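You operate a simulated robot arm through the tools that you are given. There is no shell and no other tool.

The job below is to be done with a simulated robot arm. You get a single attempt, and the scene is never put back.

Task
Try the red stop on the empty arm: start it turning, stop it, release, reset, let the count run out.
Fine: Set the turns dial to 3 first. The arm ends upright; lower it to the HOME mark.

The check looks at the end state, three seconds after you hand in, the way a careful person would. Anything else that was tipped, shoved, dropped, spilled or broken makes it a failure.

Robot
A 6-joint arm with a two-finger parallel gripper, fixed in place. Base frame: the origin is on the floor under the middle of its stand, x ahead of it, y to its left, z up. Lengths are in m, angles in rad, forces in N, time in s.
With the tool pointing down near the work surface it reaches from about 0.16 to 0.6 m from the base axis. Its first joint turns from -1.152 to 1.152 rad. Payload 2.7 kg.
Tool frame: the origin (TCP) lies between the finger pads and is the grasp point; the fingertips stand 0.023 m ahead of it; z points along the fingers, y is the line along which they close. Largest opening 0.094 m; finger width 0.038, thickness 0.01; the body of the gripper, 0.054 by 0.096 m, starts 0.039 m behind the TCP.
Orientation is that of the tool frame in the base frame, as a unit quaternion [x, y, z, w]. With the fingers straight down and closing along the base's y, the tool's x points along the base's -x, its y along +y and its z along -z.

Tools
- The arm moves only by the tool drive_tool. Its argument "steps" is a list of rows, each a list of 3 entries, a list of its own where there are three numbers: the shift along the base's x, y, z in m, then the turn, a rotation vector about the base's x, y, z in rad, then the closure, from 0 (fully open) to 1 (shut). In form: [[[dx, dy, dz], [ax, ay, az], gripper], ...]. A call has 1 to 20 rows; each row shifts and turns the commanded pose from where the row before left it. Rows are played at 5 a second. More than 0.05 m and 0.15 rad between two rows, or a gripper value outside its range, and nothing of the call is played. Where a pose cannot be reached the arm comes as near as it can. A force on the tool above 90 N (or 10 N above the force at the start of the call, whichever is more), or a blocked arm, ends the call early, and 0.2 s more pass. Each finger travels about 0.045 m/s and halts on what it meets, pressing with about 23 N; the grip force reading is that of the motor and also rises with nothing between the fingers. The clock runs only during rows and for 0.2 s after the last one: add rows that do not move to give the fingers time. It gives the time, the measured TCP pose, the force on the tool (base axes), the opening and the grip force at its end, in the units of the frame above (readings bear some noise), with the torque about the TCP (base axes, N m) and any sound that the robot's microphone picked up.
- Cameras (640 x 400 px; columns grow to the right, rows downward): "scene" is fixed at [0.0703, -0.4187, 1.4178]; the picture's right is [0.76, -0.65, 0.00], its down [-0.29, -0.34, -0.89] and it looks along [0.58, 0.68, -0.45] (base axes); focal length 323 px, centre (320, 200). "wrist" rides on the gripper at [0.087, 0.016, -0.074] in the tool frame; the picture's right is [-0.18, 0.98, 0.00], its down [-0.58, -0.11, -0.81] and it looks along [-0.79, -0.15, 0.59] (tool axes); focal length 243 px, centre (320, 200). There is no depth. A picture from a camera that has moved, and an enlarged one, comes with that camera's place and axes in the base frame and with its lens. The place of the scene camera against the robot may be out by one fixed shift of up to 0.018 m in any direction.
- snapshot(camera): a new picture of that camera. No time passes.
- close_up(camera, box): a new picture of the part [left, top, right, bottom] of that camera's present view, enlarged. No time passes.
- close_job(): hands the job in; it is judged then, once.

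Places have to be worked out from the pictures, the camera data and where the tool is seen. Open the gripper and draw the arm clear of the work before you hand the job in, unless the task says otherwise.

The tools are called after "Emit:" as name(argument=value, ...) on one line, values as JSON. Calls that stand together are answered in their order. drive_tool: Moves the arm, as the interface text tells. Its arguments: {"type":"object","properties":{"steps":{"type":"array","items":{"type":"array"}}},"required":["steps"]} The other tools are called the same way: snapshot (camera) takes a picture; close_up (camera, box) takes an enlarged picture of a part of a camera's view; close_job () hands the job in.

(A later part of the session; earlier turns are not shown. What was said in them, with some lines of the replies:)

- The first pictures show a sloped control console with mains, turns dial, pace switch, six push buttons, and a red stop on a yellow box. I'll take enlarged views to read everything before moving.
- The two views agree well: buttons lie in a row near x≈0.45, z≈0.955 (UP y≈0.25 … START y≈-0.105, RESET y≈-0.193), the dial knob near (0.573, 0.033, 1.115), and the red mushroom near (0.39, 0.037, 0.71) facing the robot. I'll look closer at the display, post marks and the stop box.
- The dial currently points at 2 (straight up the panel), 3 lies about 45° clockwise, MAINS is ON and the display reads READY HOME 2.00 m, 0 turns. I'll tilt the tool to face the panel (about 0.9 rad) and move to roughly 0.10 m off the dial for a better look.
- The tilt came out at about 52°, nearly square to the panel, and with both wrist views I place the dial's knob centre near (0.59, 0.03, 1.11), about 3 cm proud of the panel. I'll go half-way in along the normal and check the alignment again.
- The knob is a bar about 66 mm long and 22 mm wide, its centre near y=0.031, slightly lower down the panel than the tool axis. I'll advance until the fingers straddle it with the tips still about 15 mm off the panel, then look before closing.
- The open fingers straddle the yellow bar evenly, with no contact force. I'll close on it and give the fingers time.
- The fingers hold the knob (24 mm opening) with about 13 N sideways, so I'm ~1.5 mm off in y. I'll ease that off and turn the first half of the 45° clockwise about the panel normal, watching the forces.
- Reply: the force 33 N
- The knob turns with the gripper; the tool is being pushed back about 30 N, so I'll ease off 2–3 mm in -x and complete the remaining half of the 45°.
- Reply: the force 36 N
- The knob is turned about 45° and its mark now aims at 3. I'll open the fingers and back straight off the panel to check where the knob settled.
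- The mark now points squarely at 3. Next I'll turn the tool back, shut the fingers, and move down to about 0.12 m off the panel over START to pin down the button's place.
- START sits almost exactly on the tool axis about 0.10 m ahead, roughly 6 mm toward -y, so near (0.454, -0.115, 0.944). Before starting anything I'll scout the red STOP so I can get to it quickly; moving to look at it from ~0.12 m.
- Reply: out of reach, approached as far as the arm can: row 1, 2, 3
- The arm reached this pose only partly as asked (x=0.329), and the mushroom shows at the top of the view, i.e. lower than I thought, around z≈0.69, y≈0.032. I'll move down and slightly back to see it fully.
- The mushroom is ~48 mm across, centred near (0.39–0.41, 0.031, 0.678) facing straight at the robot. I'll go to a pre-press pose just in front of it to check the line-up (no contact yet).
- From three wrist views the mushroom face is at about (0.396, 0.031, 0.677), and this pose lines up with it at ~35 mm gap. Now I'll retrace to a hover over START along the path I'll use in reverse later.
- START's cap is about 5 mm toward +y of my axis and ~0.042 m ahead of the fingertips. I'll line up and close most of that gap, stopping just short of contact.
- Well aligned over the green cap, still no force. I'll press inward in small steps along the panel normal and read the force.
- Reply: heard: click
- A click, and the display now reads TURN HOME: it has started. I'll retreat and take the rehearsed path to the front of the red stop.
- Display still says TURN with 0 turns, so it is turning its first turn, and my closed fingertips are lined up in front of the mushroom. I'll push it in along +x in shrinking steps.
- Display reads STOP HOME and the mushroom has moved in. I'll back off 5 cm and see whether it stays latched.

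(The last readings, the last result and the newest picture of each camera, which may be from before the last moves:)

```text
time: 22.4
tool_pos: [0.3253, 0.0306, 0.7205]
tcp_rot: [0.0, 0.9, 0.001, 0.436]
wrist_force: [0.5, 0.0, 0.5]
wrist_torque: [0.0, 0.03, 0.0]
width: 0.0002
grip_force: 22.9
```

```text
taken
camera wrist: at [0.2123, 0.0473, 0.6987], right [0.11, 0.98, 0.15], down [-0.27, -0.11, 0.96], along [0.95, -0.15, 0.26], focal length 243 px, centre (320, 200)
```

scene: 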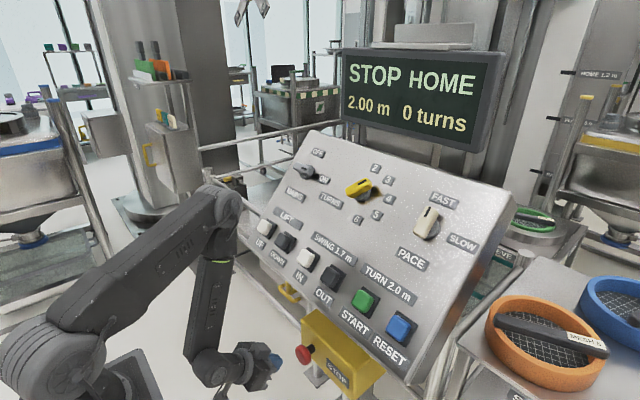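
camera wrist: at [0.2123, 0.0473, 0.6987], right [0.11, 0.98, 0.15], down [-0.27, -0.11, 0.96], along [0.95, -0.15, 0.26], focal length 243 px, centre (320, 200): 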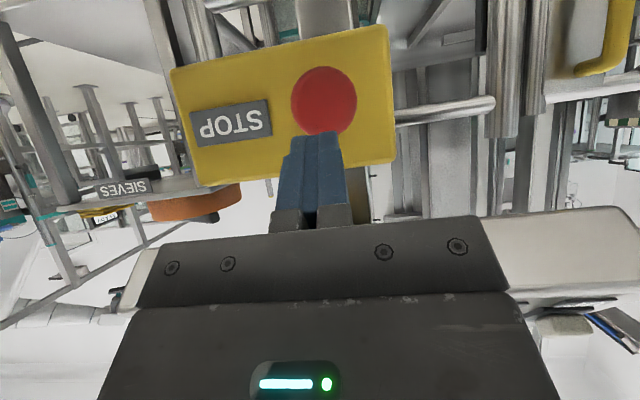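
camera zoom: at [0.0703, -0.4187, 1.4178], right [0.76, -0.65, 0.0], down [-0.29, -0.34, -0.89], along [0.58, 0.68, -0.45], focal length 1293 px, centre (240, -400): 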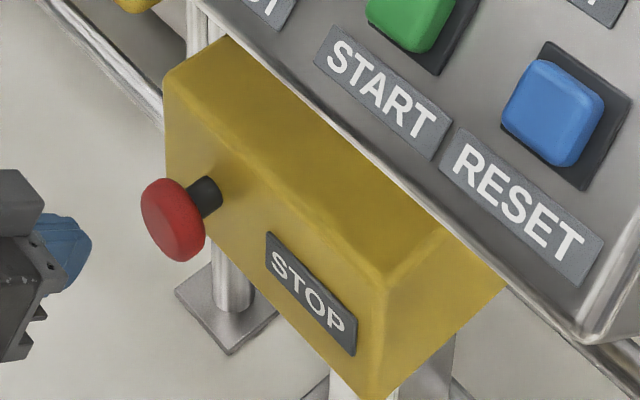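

It's latched: the head sits ~8 mm deeper and the display holds STOP. I'll open the fingers and bring them around the head's rim, keeping the tips clear of the yellow box.

Emit:
drive_tool(steps=[[[0, 0, 0], [0, 0, 0], 0], [[0, 0, 0], [0, 0, 0], 0], [[0, 0, 0], [0, 0, 0], 0], [[0, 0, 0], [0, 0, 0], 0], [[0, 0, 0], [0, 0, 0], 0], [[0.02, 0, -0.01], [0, 0, 0], 0], [[0.02, 0, -0.01], [0, 0, 0], 0], [[0.016, 0, -0.01], [0, 0, 0], 0], [[0.0155, 0, -0.0105], [0, 0, 0], 0], [[0, 0, 0], [0, 0, 0], 0]])

Emit:
snapshot(camera="wrist")

Emit:
close_up(camera="scene", box=[250, 300, 370, 400])

```text
time: 24.6
tool_pos: [0.3972, 0.0309, 0.6798]
tcp_rot: [0.001, 0.9, 0.0, 0.436]
wrist_force: [0.1, -0.2, 0.1]
wrist_torque: [0.0, -0.01, 0.0]
width: 0.0938
grip_force: 0.1
```

```text
taken
camera wrist: at [0.2834, 0.0482, 0.658], right [0.11, 0.98, 0.15], down [-0.27, -0.11, 0.96], along [0.96, -0.15, 0.26], focal length 243 px, centre (320, 200)
```

wrist: 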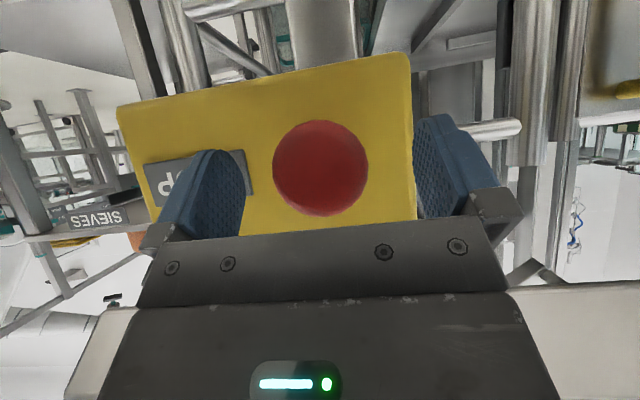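

```text
4.00 times, centred on (310, 350) of scene
camera zoom: at [0.0703, -0.4187, 1.4178], right [0.76, -0.65, 0.0], down [-0.29, -0.34, -0.89], along [0.58, 0.68, -0.45], focal length 1293 px, centre (360, -400)
```

zoom: 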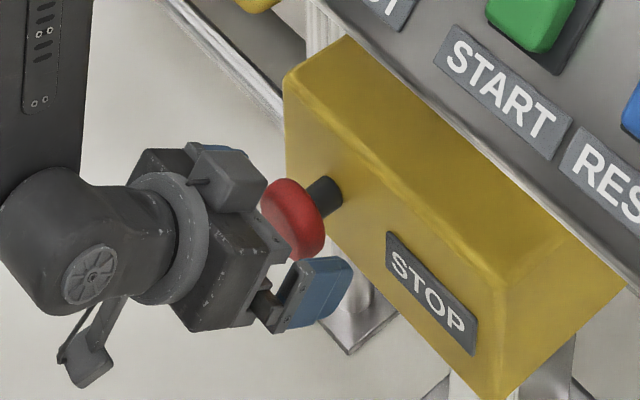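

The head sits centred between the open fingers and clear of the box. I'll close on its rim.

Emit:
drive_tool(steps=[[[0, 0, 0], [0, 0, 0], 0.4], [[0, 0, 0], [0, 0, 0], 0.7], [[0, 0, 0], [0, 0, 0], 0.7], [[0, 0, 0], [0, 0, 0], 0.7], [[0, 0, 0], [0, 0, 0], 0.7]])

Emit:
snapshot(camera="wrist")

```text
time: 25.8
tool_pos: [0.3957, 0.0301, 0.68]
tcp_rot: [0.003, 0.9, -0.001, 0.437]
wrist_force: [3.1, -20.6, -0.4]
wrist_torque: [-0.05, -0.07, -0.28]
width: 0.0507
grip_force: 44.7
```

```text
taken
camera wrist: at [0.283, 0.0473, 0.6582], right [0.12, 0.98, 0.15], down [-0.27, -0.11, 0.96], along [0.95, -0.15, 0.26], focal length 243 px, centre (320, 200)
```

wrist: 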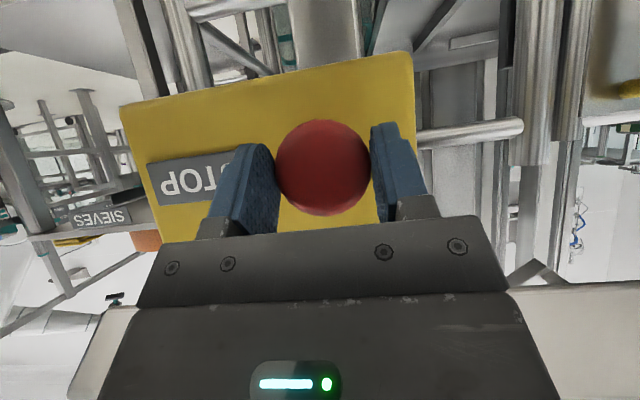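

Rim gripped at 51 mm, with ~20 N sideways, so I'll ease y by -2 mm, then pull straight back in small steps to see whether it is a pull release.

Emit:
drive_tool(steps=[[[0, -0.002, 0], [0, 0, 0], 0.7], [[-0.003, 0, 0], [0, 0, 0], 0.7], [[-0.003, 0, 0], [0, 0, 0], 0.7]])

Emit:
close_up(camera="scene", box=[250, 300, 370, 400])

Emit:
snapshot(camera="wrist")

Emit:
close_up(camera="scene", box=[330, 40, 510, 150])

```text
time: 26.6
tool_pos: [0.3894, 0.03, 0.6814]
tcp_rot: [-0.001, 0.9, 0.002, 0.436]
wrist_force: [-1.0, -2.1, -10.3]
wrist_torque: [0.57, 0.32, -0.05]
width: 0.0513
grip_force: 45.0
```

```text
4.00 times, centred on (310, 350) of scene
camera zoom: at [0.0704, -0.4187, 1.4177], right [0.76, -0.65, 0.0], down [-0.29, -0.34, -0.89], along [0.58, 0.68, -0.45], focal length 1293 px, centre (360, -400)
```

zoom: 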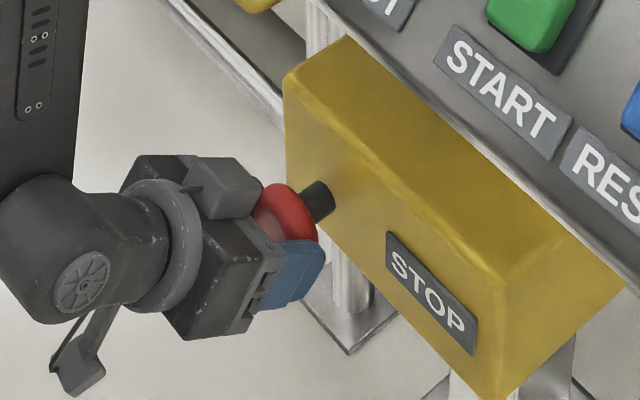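

```text
taken
camera wrist: at [0.2772, 0.0462, 0.6587], right [0.11, 0.98, 0.15], down [-0.27, -0.11, 0.96], along [0.96, -0.15, 0.25], focal length 243 px, centre (320, 200)
```

wrist: 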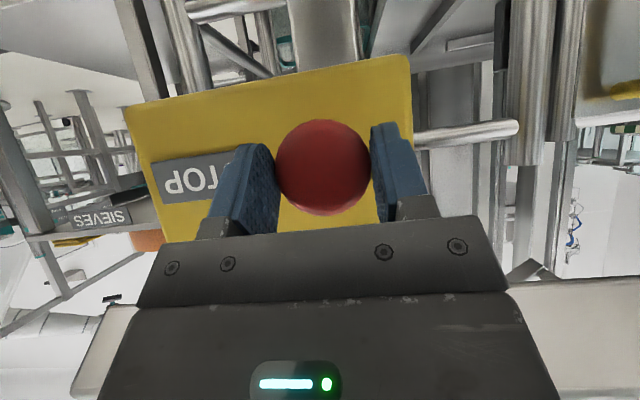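

```text
3.56 times, centred on (420, 95) of scene
camera zoom: at [0.0704, -0.4187, 1.4177], right [0.76, -0.65, 0.0], down [-0.29, -0.34, -0.89], along [0.58, 0.68, -0.45], focal length 1150 px, centre (-36, 573)
```

zoom: 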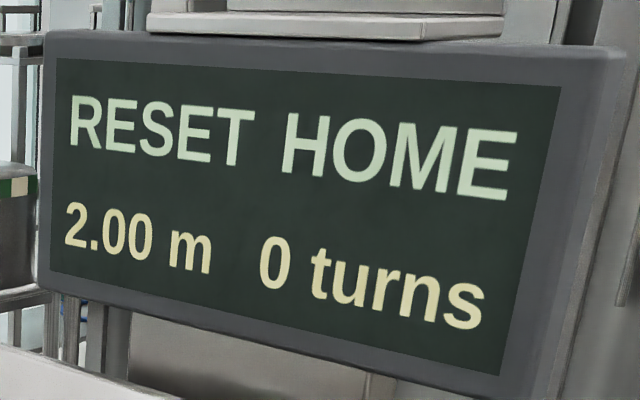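

The display now shows RESET HOME, so the pull released it. I'll draw 2 mm more to be sure it's fully out, then open the fingers and back off.

Emit:
drive_tool(steps=[[[-0.002, 0, 0], [0, 0, 0], 0.7], [[0, 0, 0], [0, 0, 0], 0.7]])

Emit:
close_up(camera="scene", box=[250, 300, 370, 400])

```text
time: 27.2
tool_pos: [0.3877, 0.0287, 0.6796]
tcp_rot: [-0.003, 0.901, 0.002, 0.435]
wrist_force: [-3.7, 6.7, -20.7]
wrist_torque: [0.02, 0.06, 0.03]
width: 0.0509
grip_force: 45.1
```

```text
4.00 times, centred on (310, 350) of scene
camera zoom: at [0.0705, -0.4185, 1.4178], right [0.76, -0.65, 0.0], down [-0.29, -0.34, -0.89], along [0.58, 0.68, -0.45], focal length 1293 px, centre (360, -400)
```

zoom: 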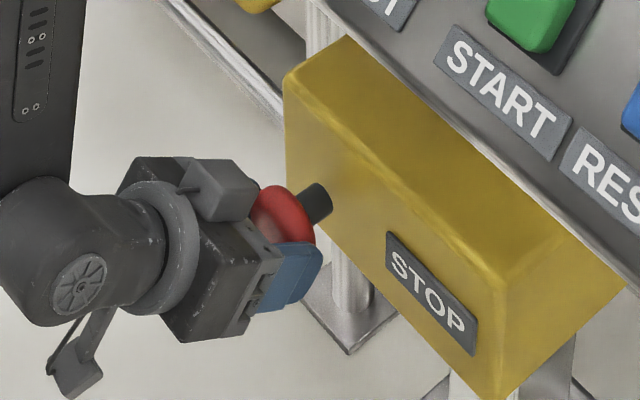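

Head is fully out again. I'll open the fingers wide and back away along the approach line.

Emit:
drive_tool(steps=[[[0, 0, 0], [0, 0, 0], 0], [[0, 0, 0], [0, 0, 0], 0], [[0, 0, 0], [0, 0, 0], 0], [[0, 0, 0], [0, 0, 0], 0], [[0, 0, 0], [0, 0, 0], 0], [[-0.015, 0, 0.009], [0, 0, 0], 0], [[-0.015, 0, 0.009], [0, 0, 0], 0], [[-0.015, 0, 0.01], [0, 0, 0], 0], [[-0.012, 0, 0.012], [0, 0, 0], 0], [[0, 0, 0], [0, 0, 0], 0.5]])

Emit:
snapshot(camera="scene")

Emit:
close_up(camera="scene", box=[280, 300, 400, 400])

```text
time: 29.4
tool_pos: [0.3319, 0.0303, 0.7205]
tcp_rot: [-0.001, 0.899, 0.001, 0.437]
wrist_force: [1.0, 0.7, -0.4]
wrist_torque: [0.02, 0.0, 0.01]
width: 0.059
grip_force: 0.1
```

```text
taken
```

scene: 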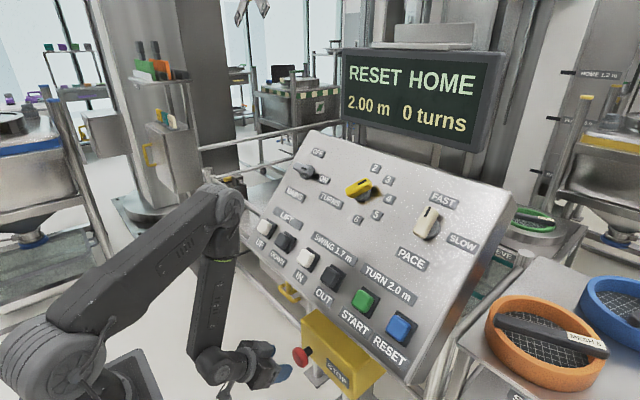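

```text
4.00 times, centred on (340, 350) of scene
camera zoom: at [0.0703, -0.4187, 1.4178], right [0.76, -0.65, 0.0], down [-0.29, -0.34, -0.89], along [0.58, 0.68, -0.45], focal length 1293 px, centre (240, -400)
```

zoom: 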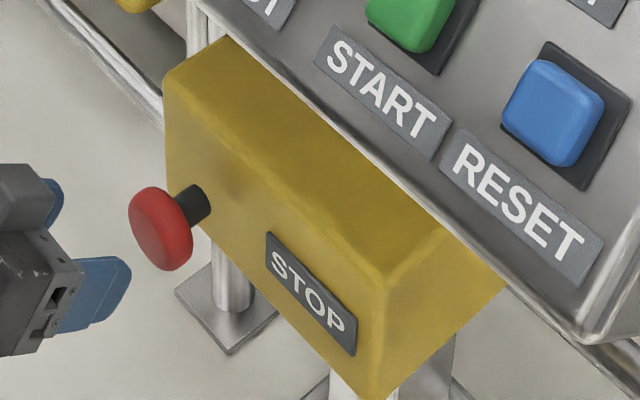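

The stop is back to its original position and the display asks for RESET. I'll shut the fingers and travel to a hover over the blue RESET, which I place near (0.452, -0.196, 0.942).

Emit:
drive_tool(steps=[[[0.0065, -0.015, 0.04], [0, 0, 0], 1], [[0.0065, -0.015, 0.04], [0, 0, 0], 1], [[0.0125, -0.015, 0.035], [0, 0, 0], 1], [[0.0125, -0.015, 0.035], [0, 0, 0], 1], [[0.0075, -0.025, 0.03], [0, 0, 0], 1], [[0.0075, -0.025, 0.03], [0, 0, 0], 1], [[0.0063, -0.0387, 0.0183], [0, 0, 0], 1], [[0.0063, -0.0387, 0.0183], [0, 0, 0], 1], [[0.0063, -0.0387, 0.0183], [0, 0, 0], 1], [[0, 0, 0], [0, 0, 0], 1]])

Emit:
snapshot(camera="wrist")

Emit:
close_up(camera="scene", box=[260, 220, 440, 380])

```text
time: 31.6
tool_pos: [0.4037, -0.1954, 0.9874]
tcp_rot: [0.001, 0.9, 0.001, 0.436]
wrist_force: [-0.1, 0.4, -0.1]
wrist_torque: [0.0, 0.02, 0.02]
width: 0.0
grip_force: 23.0
```

```text
taken
camera wrist: at [0.2917, -0.179, 0.9657], right [0.11, 0.98, 0.15], down [-0.27, -0.11, 0.96], along [0.96, -0.15, 0.26], focal length 243 px, centre (320, 200)
```

wrist: 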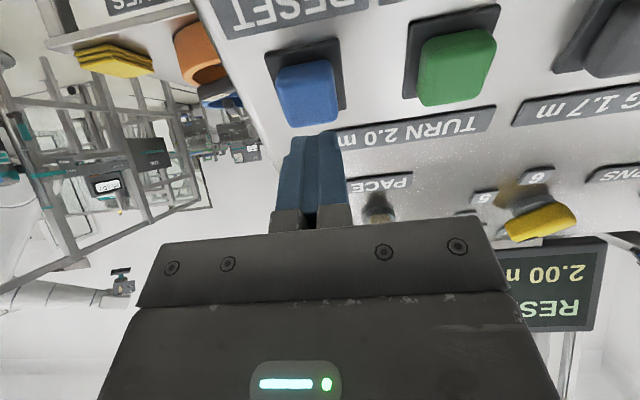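

```text
2.50 times, centred on (350, 300) of scene
camera zoom: at [0.0703, -0.4187, 1.4178], right [0.76, -0.65, 0.0], down [-0.29, -0.34, -0.89], along [0.58, 0.68, -0.45], focal length 808 px, centre (245, -50)
```

zoom: 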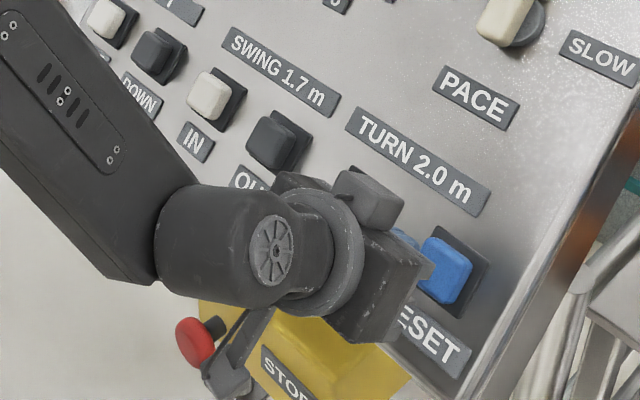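

RESET's cap is about 7 mm toward -y of the tool axis, so I'll correct that, come close, and press in small steps like with START.

Emit:
drive_tool(steps=[[[0.0126, -0.0038, -0.0118], [0, 0, 0], 1], [[0.0126, -0.0038, -0.0118], [0, 0, 0], 1], [[0.0047, 0, -0.0037], [0, 0, 0], 1], [[0.0031, 0, -0.0025], [0, 0, 0], 1], [[0.0025, 0, -0.002], [0, 0, 0], 1]])

Emit:
snapshot(camera="scene")

Emit:
snapshot(camera="wrist")

```text
time: 32.8
tool_pos: [0.4371, -0.2056, 0.9557]
tcp_rot: [0.0, 0.9, 0.002, 0.437]
wrist_force: [-2.3, 1.6, 0.8]
wrist_torque: [0.01, 0.06, 0.02]
width: 0.0
grip_force: 23.4
heard: click
```

```text
taken
```

scene: 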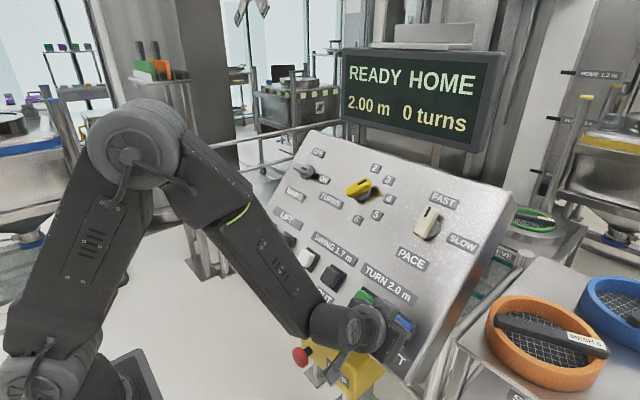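

```text
taken
camera wrist: at [0.3251, -0.1882, 0.9328], right [0.11, 0.98, 0.15], down [-0.27, -0.11, 0.96], along [0.96, -0.15, 0.26], focal length 243 px, centre (320, 200)
```

wrist: 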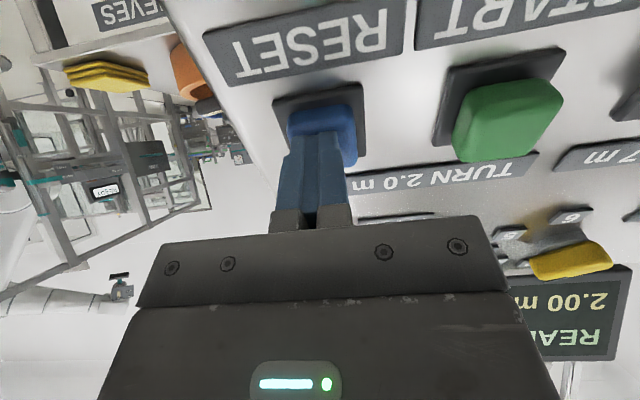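

Click, and the display is back to READY HOME with 0 turns. I'll back off and wait a moment to see whether the machine resumes by itself.

Emit:
drive_tool(steps=[[[-0.0315, 0, 0.0247], [0, 0, 0], 1], [[0, 0.044, 0.005], [0, 0, 0], 1], [[0, 0.044, 0], [0, 0, 0], 1], [[0, 0, 0], [0, 0, 0], 1], [[0, 0, 0], [0, 0, 0], 1]])

Emit:
snapshot(camera="scene")

Emit:
snapshot(camera="wrist")

```text
time: 34.0
tool_pos: [0.4063, -0.1173, 0.9844]
tcp_rot: [0.0, 0.9, 0.001, 0.437]
wrist_force: [0.6, -0.7, 0.0]
wrist_torque: [-0.01, -0.01, -0.01]
width: 0.0
grip_force: 22.8
```

```text
taken
```

scene: 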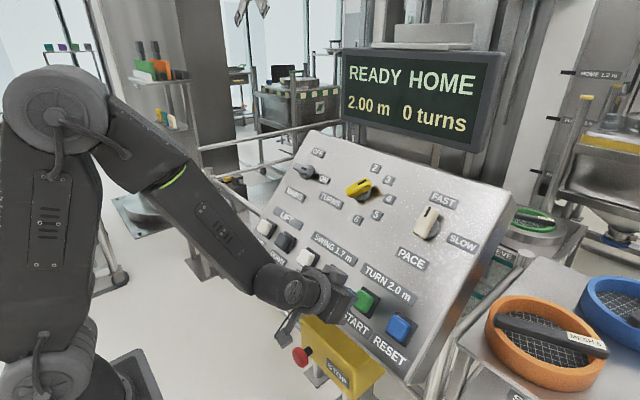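

```text
taken
camera wrist: at [0.2934, -0.1008, 0.9632], right [0.11, 0.98, 0.15], down [-0.27, -0.11, 0.96], along [0.96, -0.15, 0.26], focal length 243 px, centre (320, 200)
```

wrist: 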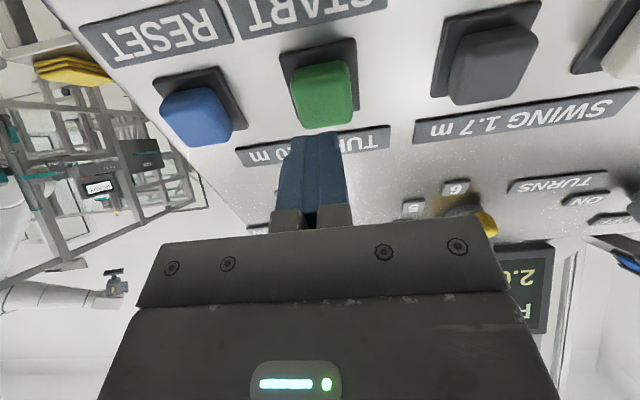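

It stays in READY with the arm part-way round, so it needs START again to let the count run. I'm hovering over START; pressing it the same way as before.

Emit:
drive_tool(steps=[[[0.0113, 0.001, -0.0106], [0, 0, 0], 1], [[0.0113, 0.001, -0.0106], [0, 0, 0], 1], [[0.0047, 0, -0.0037], [0, 0, 0], 1], [[0.0031, 0, -0.0025], [0, 0, 0], 1], [[0.0028, 0, -0.0022], [0, 0, 0], 1]])

Emit:
snapshot(camera="scene")

```text
time: 35.2
tool_pos: [0.4397, -0.1155, 0.9536]
tcp_rot: [0.001, 0.9, 0.001, 0.437]
wrist_force: [-2.6, -3.1, 2.7]
wrist_torque: [-0.04, 0.07, -0.06]
width: 0.0
grip_force: 23.0
heard: click
```

```text
taken
```

scene: 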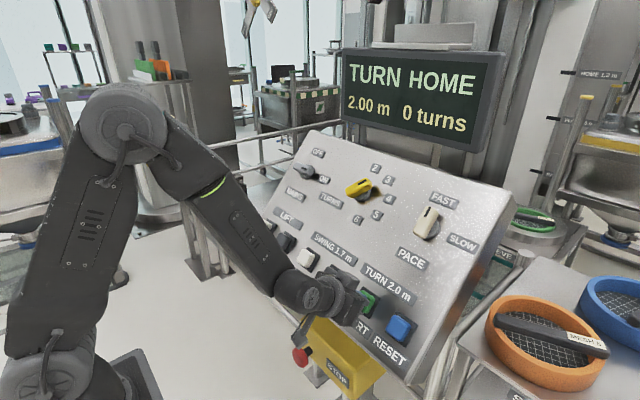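

TURN again. I'll back off START and move along the row (with ~4 cm clearance) to hover in front of DOWN, near y≈0.168, while the turns count.

Emit:
drive_tool(steps=[[[-0.0315, 0, 0.0247], [0, 0, 0], 1], [[-0.004, 0.04, 0.007], [0, 0, 0], 1], [[0, 0.0405, 0], [0, 0, 0], 1], [[0, 0.0405, 0], [0, 0, 0], 1], [[0, 0.0405, 0], [0, 0, 0], 1], [[0, 0.0405, 0], [0, 0, 0], 1], [[0, 0.0405, 0], [0, 0, 0], 1], [[0, 0.0405, 0], [0, 0, 0], 1], [[0, 0, 0], [0, 0, 0], 1], [[0, 0, 0], [0, 0, 0], 1]])

Emit:
snapshot(camera="scene")

Emit:
snapshot(camera="wrist")

```text
time: 37.4
tool_pos: [0.4043, 0.1663, 0.9861]
tcp_rot: [0.0, 0.9, 0.001, 0.437]
wrist_force: [0.3, -0.7, 1.0]
wrist_torque: [-0.02, -0.02, -0.01]
width: 0.0
grip_force: 22.9
```

```text
taken
```

scene: 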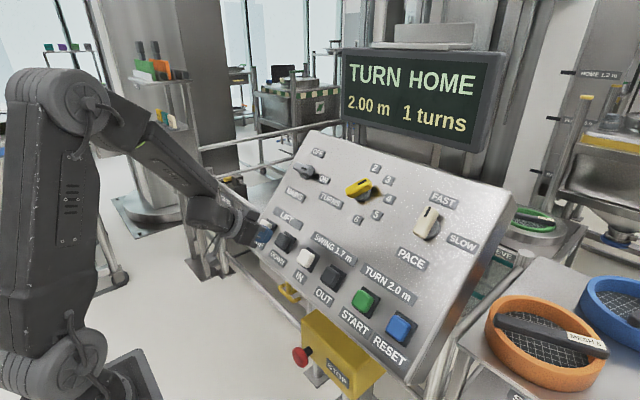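

```text
taken
camera wrist: at [0.2924, 0.1836, 0.9639], right [0.11, 0.98, 0.15], down [-0.27, -0.11, 0.96], along [0.96, -0.15, 0.26], focal length 243 px, centre (320, 200)
```

wrist: 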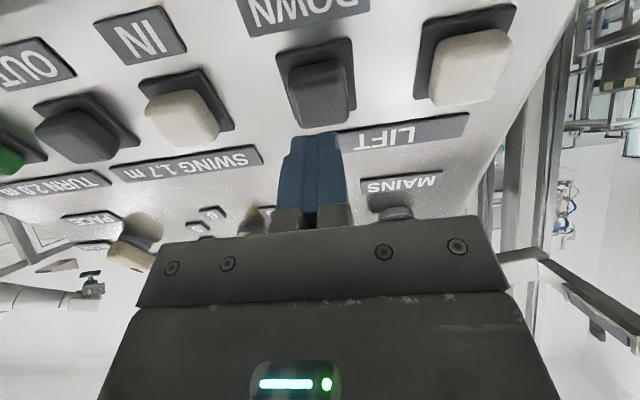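

The count shows 1 turn, and the DOWN cap sits right ahead of my fingertips. I'll wait here for the turns to finish.

Emit:
drive_tool(steps=[[[0, 0, 0], [0, 0, 0], 1], [[0, 0, 0], [0, 0, 0], 1], [[0, 0, 0], [0, 0, 0], 1], [[0, 0, 0], [0, 0, 0], 1], [[0, 0, 0], [0, 0, 0], 1], [[0, 0, 0], [0, 0, 0], 1], [[0, 0, 0], [0, 0, 0], 1], [[0, 0, 0], [0, 0, 0], 1], [[0, 0, 0], [0, 0, 0], 1], [[0, 0, 0], [0, 0, 0], 1], [[0, 0, 0], [0, 0, 0], 1], [[0, 0, 0], [0, 0, 0], 1], [[0, 0, 0], [0, 0, 0], 1], [[0, 0, 0], [0, 0, 0], 1], [[0, 0, 0], [0, 0, 0], 1], [[0, 0, 0], [0, 0, 0], 1], [[0, 0, 0], [0, 0, 0], 1], [[0, 0, 0], [0, 0, 0], 1], [[0, 0, 0], [0, 0, 0], 1], [[0, 0, 0], [0, 0, 0], 1]])

Emit:
snapshot(camera="scene")

```text
time: 41.6
tool_pos: [0.4041, 0.1672, 0.9849]
tcp_rot: [0.0, 0.899, 0.002, 0.437]
wrist_force: [0.3, 0.1, -0.9]
wrist_torque: [0.01, -0.01, 0.0]
width: 0.0
grip_force: 23.2
```

```text
taken
```

scene: 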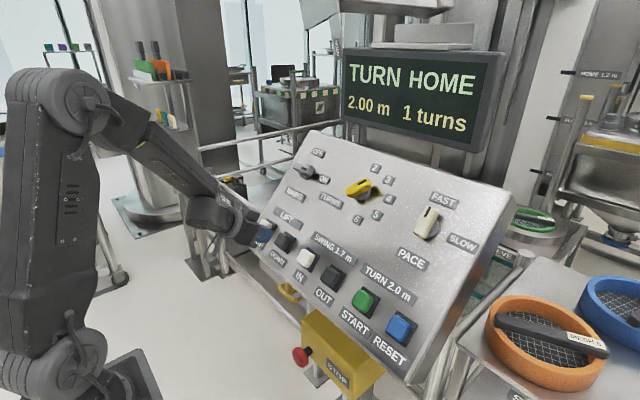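

Still TURN with 1 turn counted, and part of the turning arm is visible above the display. I'll keep waiting.

Emit:
drive_tool(steps=[[[0, 0, 0], [0, 0, 0], 1], [[0, 0, 0], [0, 0, 0], 1], [[0, 0, 0], [0, 0, 0], 1], [[0, 0, 0], [0, 0, 0], 1], [[0, 0, 0], [0, 0, 0], 1], [[0, 0, 0], [0, 0, 0], 1], [[0, 0, 0], [0, 0, 0], 1], [[0, 0, 0], [0, 0, 0], 1], [[0, 0, 0], [0, 0, 0], 1], [[0, 0, 0], [0, 0, 0], 1], [[0, 0, 0], [0, 0, 0], 1], [[0, 0, 0], [0, 0, 0], 1], [[0, 0, 0], [0, 0, 0], 1], [[0, 0, 0], [0, 0, 0], 1], [[0, 0, 0], [0, 0, 0], 1], [[0, 0, 0], [0, 0, 0], 1], [[0, 0, 0], [0, 0, 0], 1], [[0, 0, 0], [0, 0, 0], 1], [[0, 0, 0], [0, 0, 0], 1], [[0, 0, 0], [0, 0, 0], 1]])

Emit:
snapshot(camera="scene")

```text
time: 45.8
tool_pos: [0.406, 0.1659, 0.9858]
tcp_rot: [0.001, 0.899, 0.001, 0.437]
wrist_force: [0.0, 0.4, 0.3]
wrist_torque: [0.01, 0.03, 0.0]
width: 0.0001
grip_force: 23.2
```

```text
taken
```

scene: 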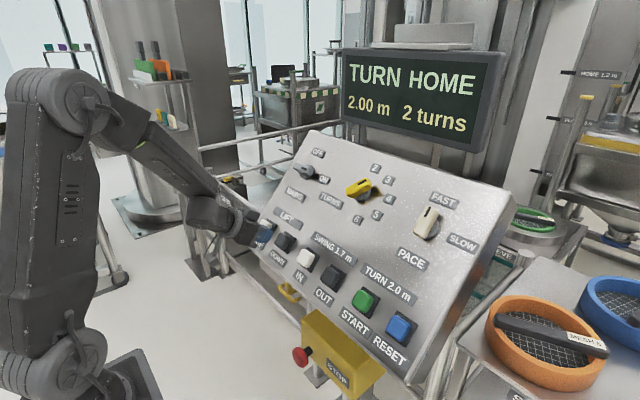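

The count is at 2 turns and still turning; one more to go, so I keep waiting.

Emit:
drive_tool(steps=[[[0, 0, 0], [0, 0, 0], 1], [[0, 0, 0], [0, 0, 0], 1], [[0, 0, 0], [0, 0, 0], 1], [[0, 0, 0], [0, 0, 0], 1], [[0, 0, 0], [0, 0, 0], 1], [[0, 0, 0], [0, 0, 0], 1], [[0, 0, 0], [0, 0, 0], 1], [[0, 0, 0], [0, 0, 0], 1], [[0, 0, 0], [0, 0, 0], 1], [[0, 0, 0], [0, 0, 0], 1], [[0, 0, 0], [0, 0, 0], 1], [[0, 0, 0], [0, 0, 0], 1], [[0, 0, 0], [0, 0, 0], 1], [[0, 0, 0], [0, 0, 0], 1], [[0, 0, 0], [0, 0, 0], 1], [[0, 0, 0], [0, 0, 0], 1], [[0, 0, 0], [0, 0, 0], 1], [[0, 0, 0], [0, 0, 0], 1], [[0, 0, 0], [0, 0, 0], 1], [[0, 0, 0], [0, 0, 0], 1]])

Emit:
snapshot(camera="scene")

```text
time: 50.0
tool_pos: [0.4052, 0.1674, 0.9866]
tcp_rot: [0.0, 0.899, 0.001, 0.437]
wrist_force: [-0.2, -0.1, -0.1]
wrist_torque: [0.0, 0.02, 0.03]
width: 0.0
grip_force: 22.9
```

```text
taken
```

scene: 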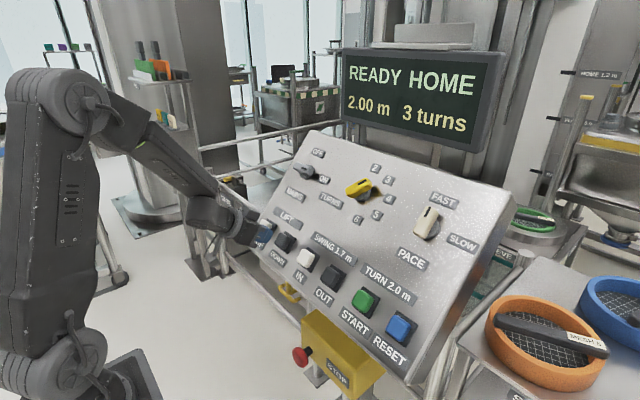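

READY HOME with 3 turns: the count has run out. Now I'll press LIFT DOWN in small steps and watch how the height responds.

Emit:
drive_tool(steps=[[[0.0118, 0, -0.0115], [0, 0, 0], 1], [[0.0118, 0, -0.0115], [0, 0, 0], 1], [[0.0047, 0, -0.0037], [0, 0, 0], 1], [[0.0031, 0, -0.0025], [0, 0, 0], 1], [[0.0028, 0, -0.0022], [0, 0, 0], 1]])

Emit:
snapshot(camera="scene")

```text
time: 51.2
tool_pos: [0.4392, 0.1685, 0.9548]
tcp_rot: [0.001, 0.899, 0.001, 0.437]
wrist_force: [-1.9, -0.2, 3.1]
wrist_torque: [-0.06, 0.01, -0.01]
width: 0.0002
grip_force: 23.0
heard: click
```

```text
taken
```

scene: 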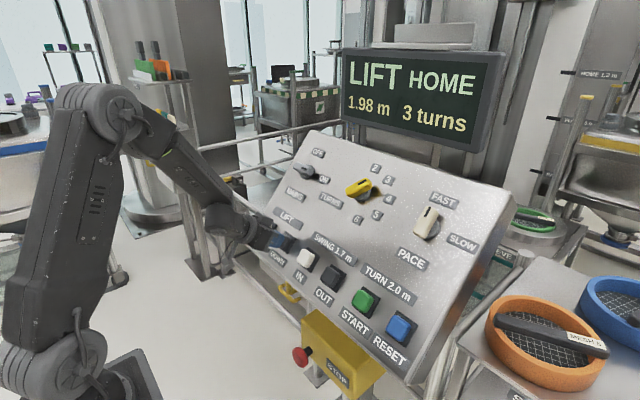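

LIFT is running, 1.98 m and falling. I'll hold for one second to measure the speed.

Emit:
drive_tool(steps=[[[0, 0, 0], [0, 0, 0], 1], [[0, 0, 0], [0, 0, 0], 1], [[0, 0, 0], [0, 0, 0], 1], [[0, 0, 0], [0, 0, 0], 1]])

Emit:
close_up(camera="scene", box=[330, 40, 510, 150])

```text
time: 52.2
tool_pos: [0.4394, 0.1687, 0.9551]
tcp_rot: [0.001, 0.899, 0.001, 0.437]
wrist_force: [-1.3, 0.2, 3.9]
wrist_torque: [0.01, 0.03, 0.01]
width: 0.0
grip_force: 22.7
```

```text
3.56 times, centred on (420, 95) of scene
camera zoom: at [0.0702, -0.4187, 1.4178], right [0.76, -0.65, 0.0], down [-0.29, -0.34, -0.89], along [0.58, 0.68, -0.45], focal length 1150 px, centre (-36, 573)
```

zoom: 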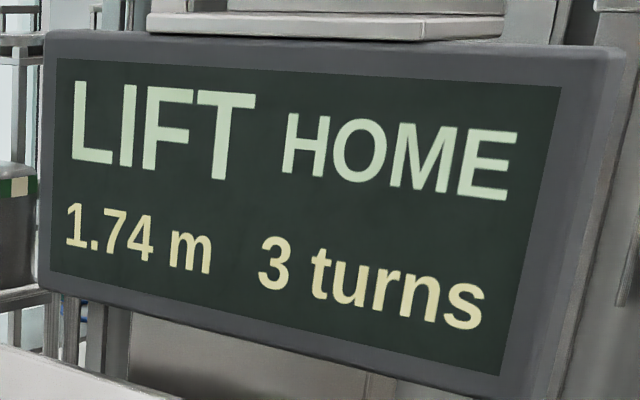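

It drops about 0.24 m/s. I'll release now, well above the mark, to learn whether it is hold-to-run and how far it coasts.

Emit:
drive_tool(steps=[[[-0.0158, 0, 0.0124], [0, 0, 0], 1]])

Emit:
close_up(camera="scene", box=[330, 40, 510, 150])

```text
time: 52.6
tool_pos: [0.4243, 0.1695, 0.9667]
tcp_rot: [0.001, 0.9, 0.0, 0.436]
wrist_force: [0.3, 0.2, 0.7]
wrist_torque: [0.02, -0.01, 0.04]
width: 0.0001
grip_force: 22.8
```

```text
3.56 times, centred on (420, 95) of scene
camera zoom: at [0.0703, -0.4187, 1.4178], right [0.76, -0.65, 0.0], down [-0.29, -0.34, -0.89], along [0.58, 0.68, -0.45], focal length 1150 px, centre (-36, 573)
```

zoom: 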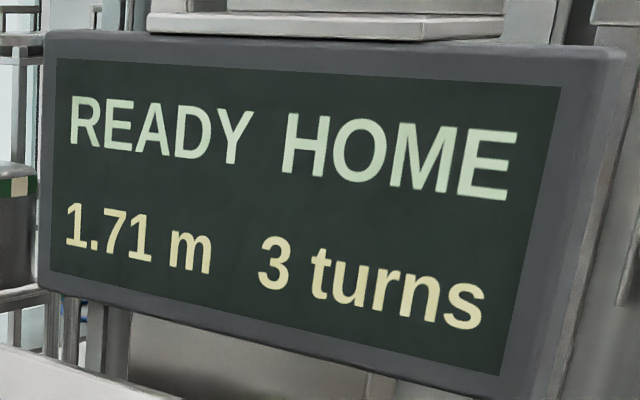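

Hold-to-run confirmed: it stopped at 1.71 m with about 3 cm of run-on at release. I'll press again and hold about a second, then read the height.

Emit:
drive_tool(steps=[[[0.0158, 0, -0.0124], [0, 0, 0], 1], [[0, 0, 0], [0, 0, 0], 1], [[0, 0, 0], [0, 0, 0], 1], [[0, 0, 0], [0, 0, 0], 1], [[0, 0, 0], [0, 0, 0], 1]])

Emit:
close_up(camera="scene", box=[330, 40, 510, 150])

Emit:
snapshot(camera="scene")

```text
time: 53.8
tool_pos: [0.4401, 0.1688, 0.9552]
tcp_rot: [0.0, 0.9, 0.001, 0.436]
wrist_force: [-6.2, 1.4, 0.8]
wrist_torque: [0.05, 0.12, 0.0]
width: 0.0002
grip_force: 23.4
heard: click
```

```text
3.56 times, centred on (420, 95) of scene
camera zoom: at [0.0701, -0.4187, 1.4178], right [0.76, -0.65, 0.0], down [-0.29, -0.34, -0.89], along [0.58, 0.68, -0.45], focal length 1150 px, centre (-36, 573)
```

zoom: 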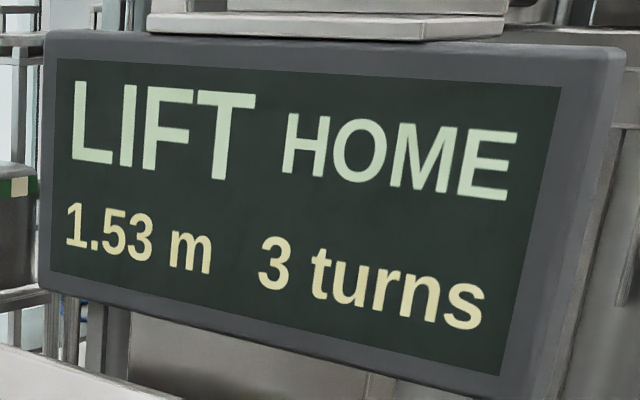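

```text
taken
```

scene: 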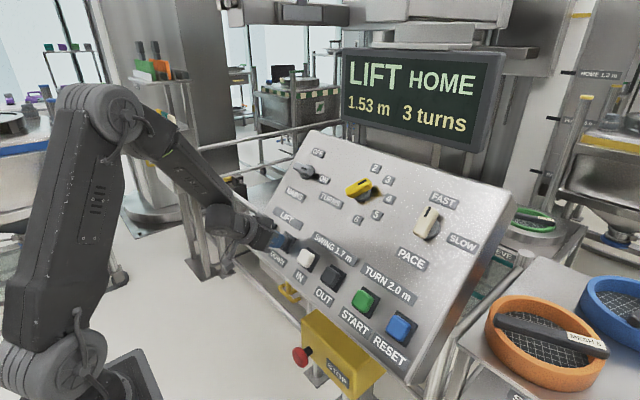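

1.53 m and falling steadily. I'll hold 0.8 s more, then read before the final release.

Emit:
drive_tool(steps=[[[0, 0, 0], [0, 0, 0], 1], [[0, 0, 0], [0, 0, 0], 1], [[0, 0, 0], [0, 0, 0], 1]])

Emit:
close_up(camera="scene", box=[330, 40, 510, 150])

Emit:
snapshot(camera="scene")

```text
time: 54.6
tool_pos: [0.441, 0.168, 0.9535]
tcp_rot: [0.0, 0.9, 0.001, 0.436]
wrist_force: [-6.3, -0.1, 1.4]
wrist_torque: [-0.01, 0.13, -0.01]
width: 0.0
grip_force: 23.4
```

```text
3.56 times, centred on (420, 95) of scene
camera zoom: at [0.0701, -0.4187, 1.4178], right [0.76, -0.65, 0.0], down [-0.29, -0.34, -0.89], along [0.58, 0.68, -0.45], focal length 1150 px, centre (-36, 573)
```

zoom: 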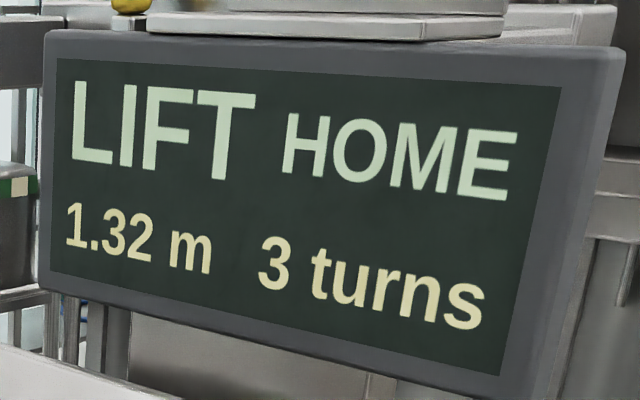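

```text
taken
```

scene: 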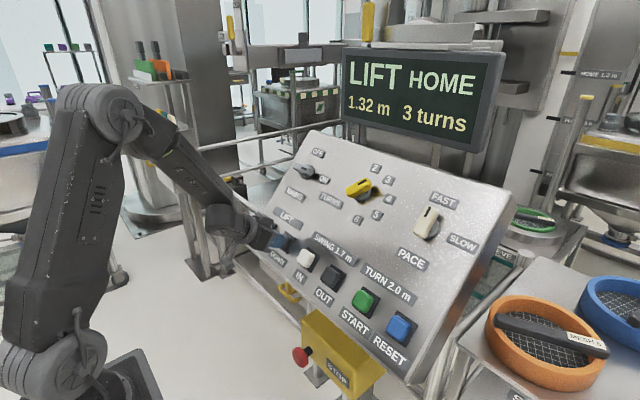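

1.32 m, so the speed is 0.25 m/s. Two more hold rows (0.10 m) and a brisk release should land at about 1.20 m.

Emit:
drive_tool(steps=[[[0, 0, 0], [0, 0, 0], 1], [[0, 0, 0], [0, 0, 0], 1], [[-0.0335, 0, 0.0263], [0, 0, 0], 1], [[0, 0, 0], [0, 0, 0], 1]])

Emit:
close_up(camera="scene", box=[330, 40, 510, 150])

Emit:
snapshot(camera="scene")

Emit:
close_up(camera="scene", box=[480, 20, 640, 140])

```text
time: 55.6
tool_pos: [0.4035, 0.1657, 0.9807]
tcp_rot: [0.001, 0.899, 0.001, 0.437]
wrist_force: [0.0, 0.5, 0.4]
wrist_torque: [-0.02, -0.02, -0.01]
width: 0.0001
grip_force: 22.8
```

```text
3.56 times, centred on (420, 95) of scene
camera zoom: at [0.0703, -0.4187, 1.4178], right [0.76, -0.65, 0.0], down [-0.29, -0.34, -0.89], along [0.58, 0.68, -0.45], focal length 1150 px, centre (-36, 573)
```

zoom: 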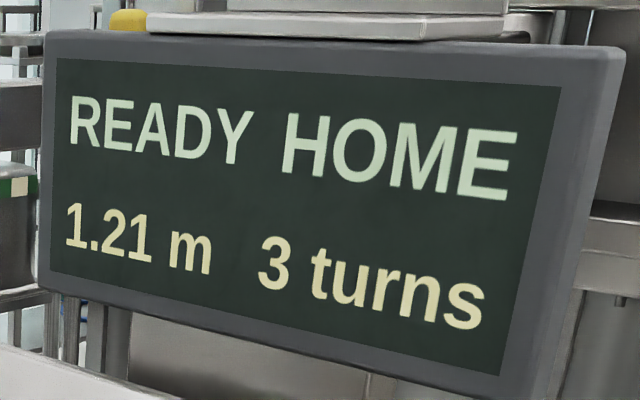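

```text
taken
```

scene: 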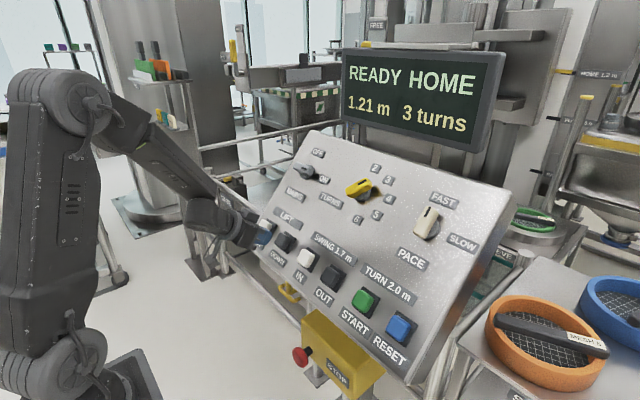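

```text
3.33 times, centred on (560, 80) of scene
camera zoom: at [0.0703, -0.4187, 1.4178], right [0.76, -0.65, 0.0], down [-0.29, -0.34, -0.89], along [0.58, 0.68, -0.45], focal length 1078 px, centre (-480, 600)
```

zoom: 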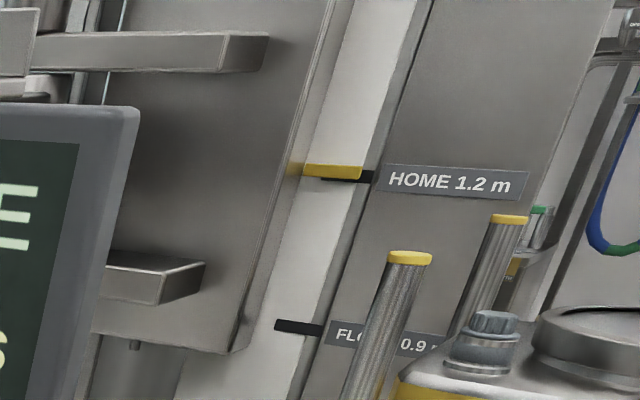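

The lift stopped at 1.21 m, the yellow pointer almost on the HOME mark. I'll zoom in tightly to judge the remaining offset.

Emit:
close_up(camera="scene", box=[545, 55, 601, 90])

Emit:
close_up(camera="scene", box=[220, 0, 540, 140])

Emit:
snapshot(camera="wrist")

```text
11.43 times, centred on (573, 72) of scene
camera zoom: at [0.0703, -0.4187, 1.4178], right [0.76, -0.65, 0.0], down [-0.29, -0.34, -0.89], along [0.58, 0.68, -0.45], focal length 3695 px, centre (-2571, 1657)
```

zoom: 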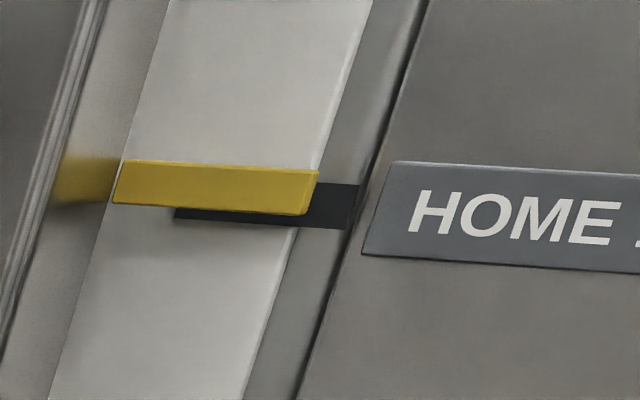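

```text
2.00 times, centred on (380, 70) of scene
camera zoom: at [0.0703, -0.4187, 1.4178], right [0.76, -0.65, 0.0], down [-0.29, -0.34, -0.89], along [0.58, 0.68, -0.45], focal length 647 px, centre (200, 460)
```

zoom: 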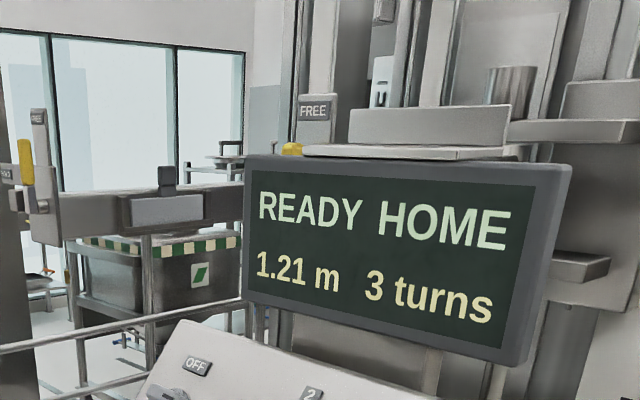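

```text
taken
camera wrist: at [0.2901, 0.183, 0.9594], right [0.11, 0.98, 0.15], down [-0.27, -0.11, 0.96], along [0.95, -0.15, 0.26], focal length 243 px, centre (320, 200)
```

wrist: 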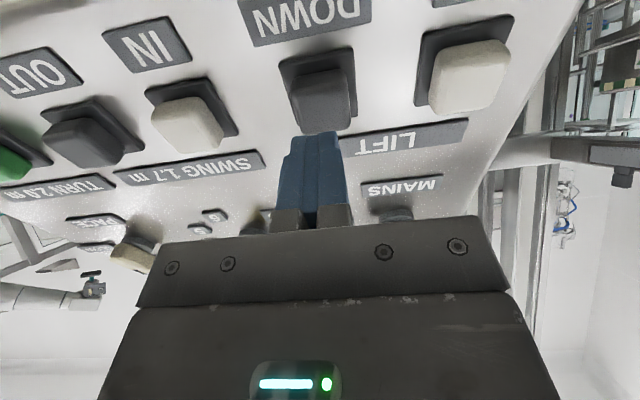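

The pointer overlaps the HOME mark with only a few millimetres left, display READY HOME 1.21 m, 3 turns, and the arm plates stand upright. I'll now open the gripper and draw the robot up and clear, back to about its starting pose.

Emit:
drive_tool(steps=[[[-0.005, 0, 0.045], [0, 0, 0], 1], [[-0.005, 0, 0.045], [0, 0, 0], 1], [[-0.008, 0, 0.042], [0, 0.129, 0], 0], [[-0.008, 0, 0.042], [0, 0.129, 0], 0], [[-0.008, 0, 0.042], [0, 0.129, 0], 0], [[-0.008, 0, 0.042], [0, 0.129, 0], 0], [[-0.008, 0, 0.042], [0, 0.129, 0], 0], [[-0.005, 0, 0.005], [0, 0.129, 0], 0], [[-0.005, 0, 0.005], [0, 0.129, 0], 0], [[0, 0, 0], [0, 0, 0], 0], [[0, 0, 0], [0, 0, 0], 0]])

Emit:
snapshot(camera="scene")

Emit:
close_up(camera="scene", box=[240, 130, 520, 400])

Emit:
close_up(camera="scene", box=[330, 40, 510, 150])

```text
time: 58.0
tool_pos: [0.311, 0.2276, 1.2849]
tcp_rot: [0.0, 0.991, -0.112, 0.075]
wrist_force: [-0.5, 0.5, -1.5]
wrist_torque: [0.0, -0.04, -0.02]
width: 0.0943
grip_force: 0.2
out of reach, approached as far as the arm can: row 5, 6, 7, 8, 9
```

```text
taken
```

scene: 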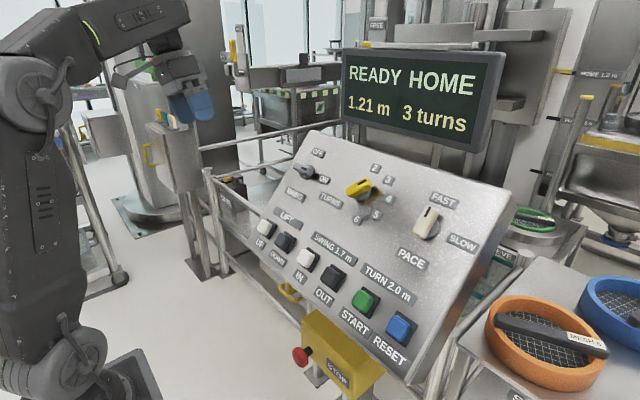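

```text
1.48 times, centred on (380, 265) of scene
camera zoom: at [0.0703, -0.4187, 1.4178], right [0.76, -0.65, 0.0], down [-0.29, -0.34, -0.89], along [0.58, 0.68, -0.45], focal length 479 px, centre (231, 104)
```

zoom: 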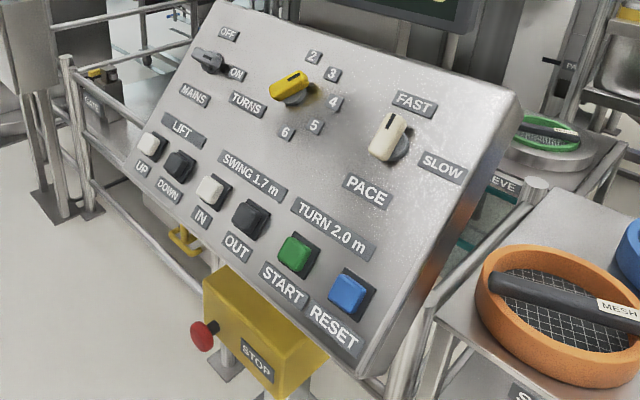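

```text
3.56 times, centred on (420, 95) of scene
camera zoom: at [0.0703, -0.4187, 1.4178], right [0.76, -0.65, 0.0], down [-0.29, -0.34, -0.89], along [0.58, 0.68, -0.45], focal length 1150 px, centre (-36, 573)
```

zoom: 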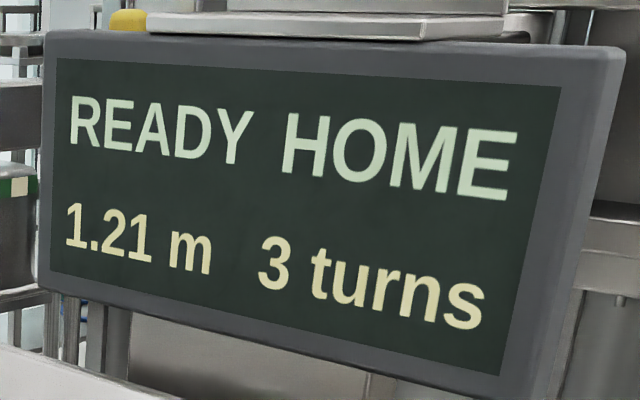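

The robot is clear with the gripper open. The dial is on 3, the stop is out and released, and the display shows READY HOME, 1.21 m and 3 turns, with the pointer on the HOME mark. Nothing else has moved, so I'm handing the job in.

Emit:
close_job()

```text
The job is handed in.
```

I tested the red stop on the empty arm and handed the job in. The arm finished upright, with its pointer on the HOME mark.

1. **Dial:** I set the turns dial to 3 before starting.
2. **Start and stop:** I pressed START, and the display changed to TURN. I then pushed the red stop during the first turn; it latched and the display changed to STOP.
3. **Release and reset:** Pulling the stop straight out released it, and the display asked for RESET. Pressing RESET brought it back to READY with 0 turns counted.
4. **Count:** The machine did not resume by itself, so I pressed START again. It ran to 3 turns and stopped at READY.
5. **Lowering:** I held DOWN to bring the arm from 2.00 m to the HOME mark. The display reads 1.21 m against the marked 1.2 m. I judged it close enough and did not try to correct it.

The red stop is released, and the mains and pace switches are as I found them. I saw nothing else moved, and the robot is drawn clear with its gripper open.
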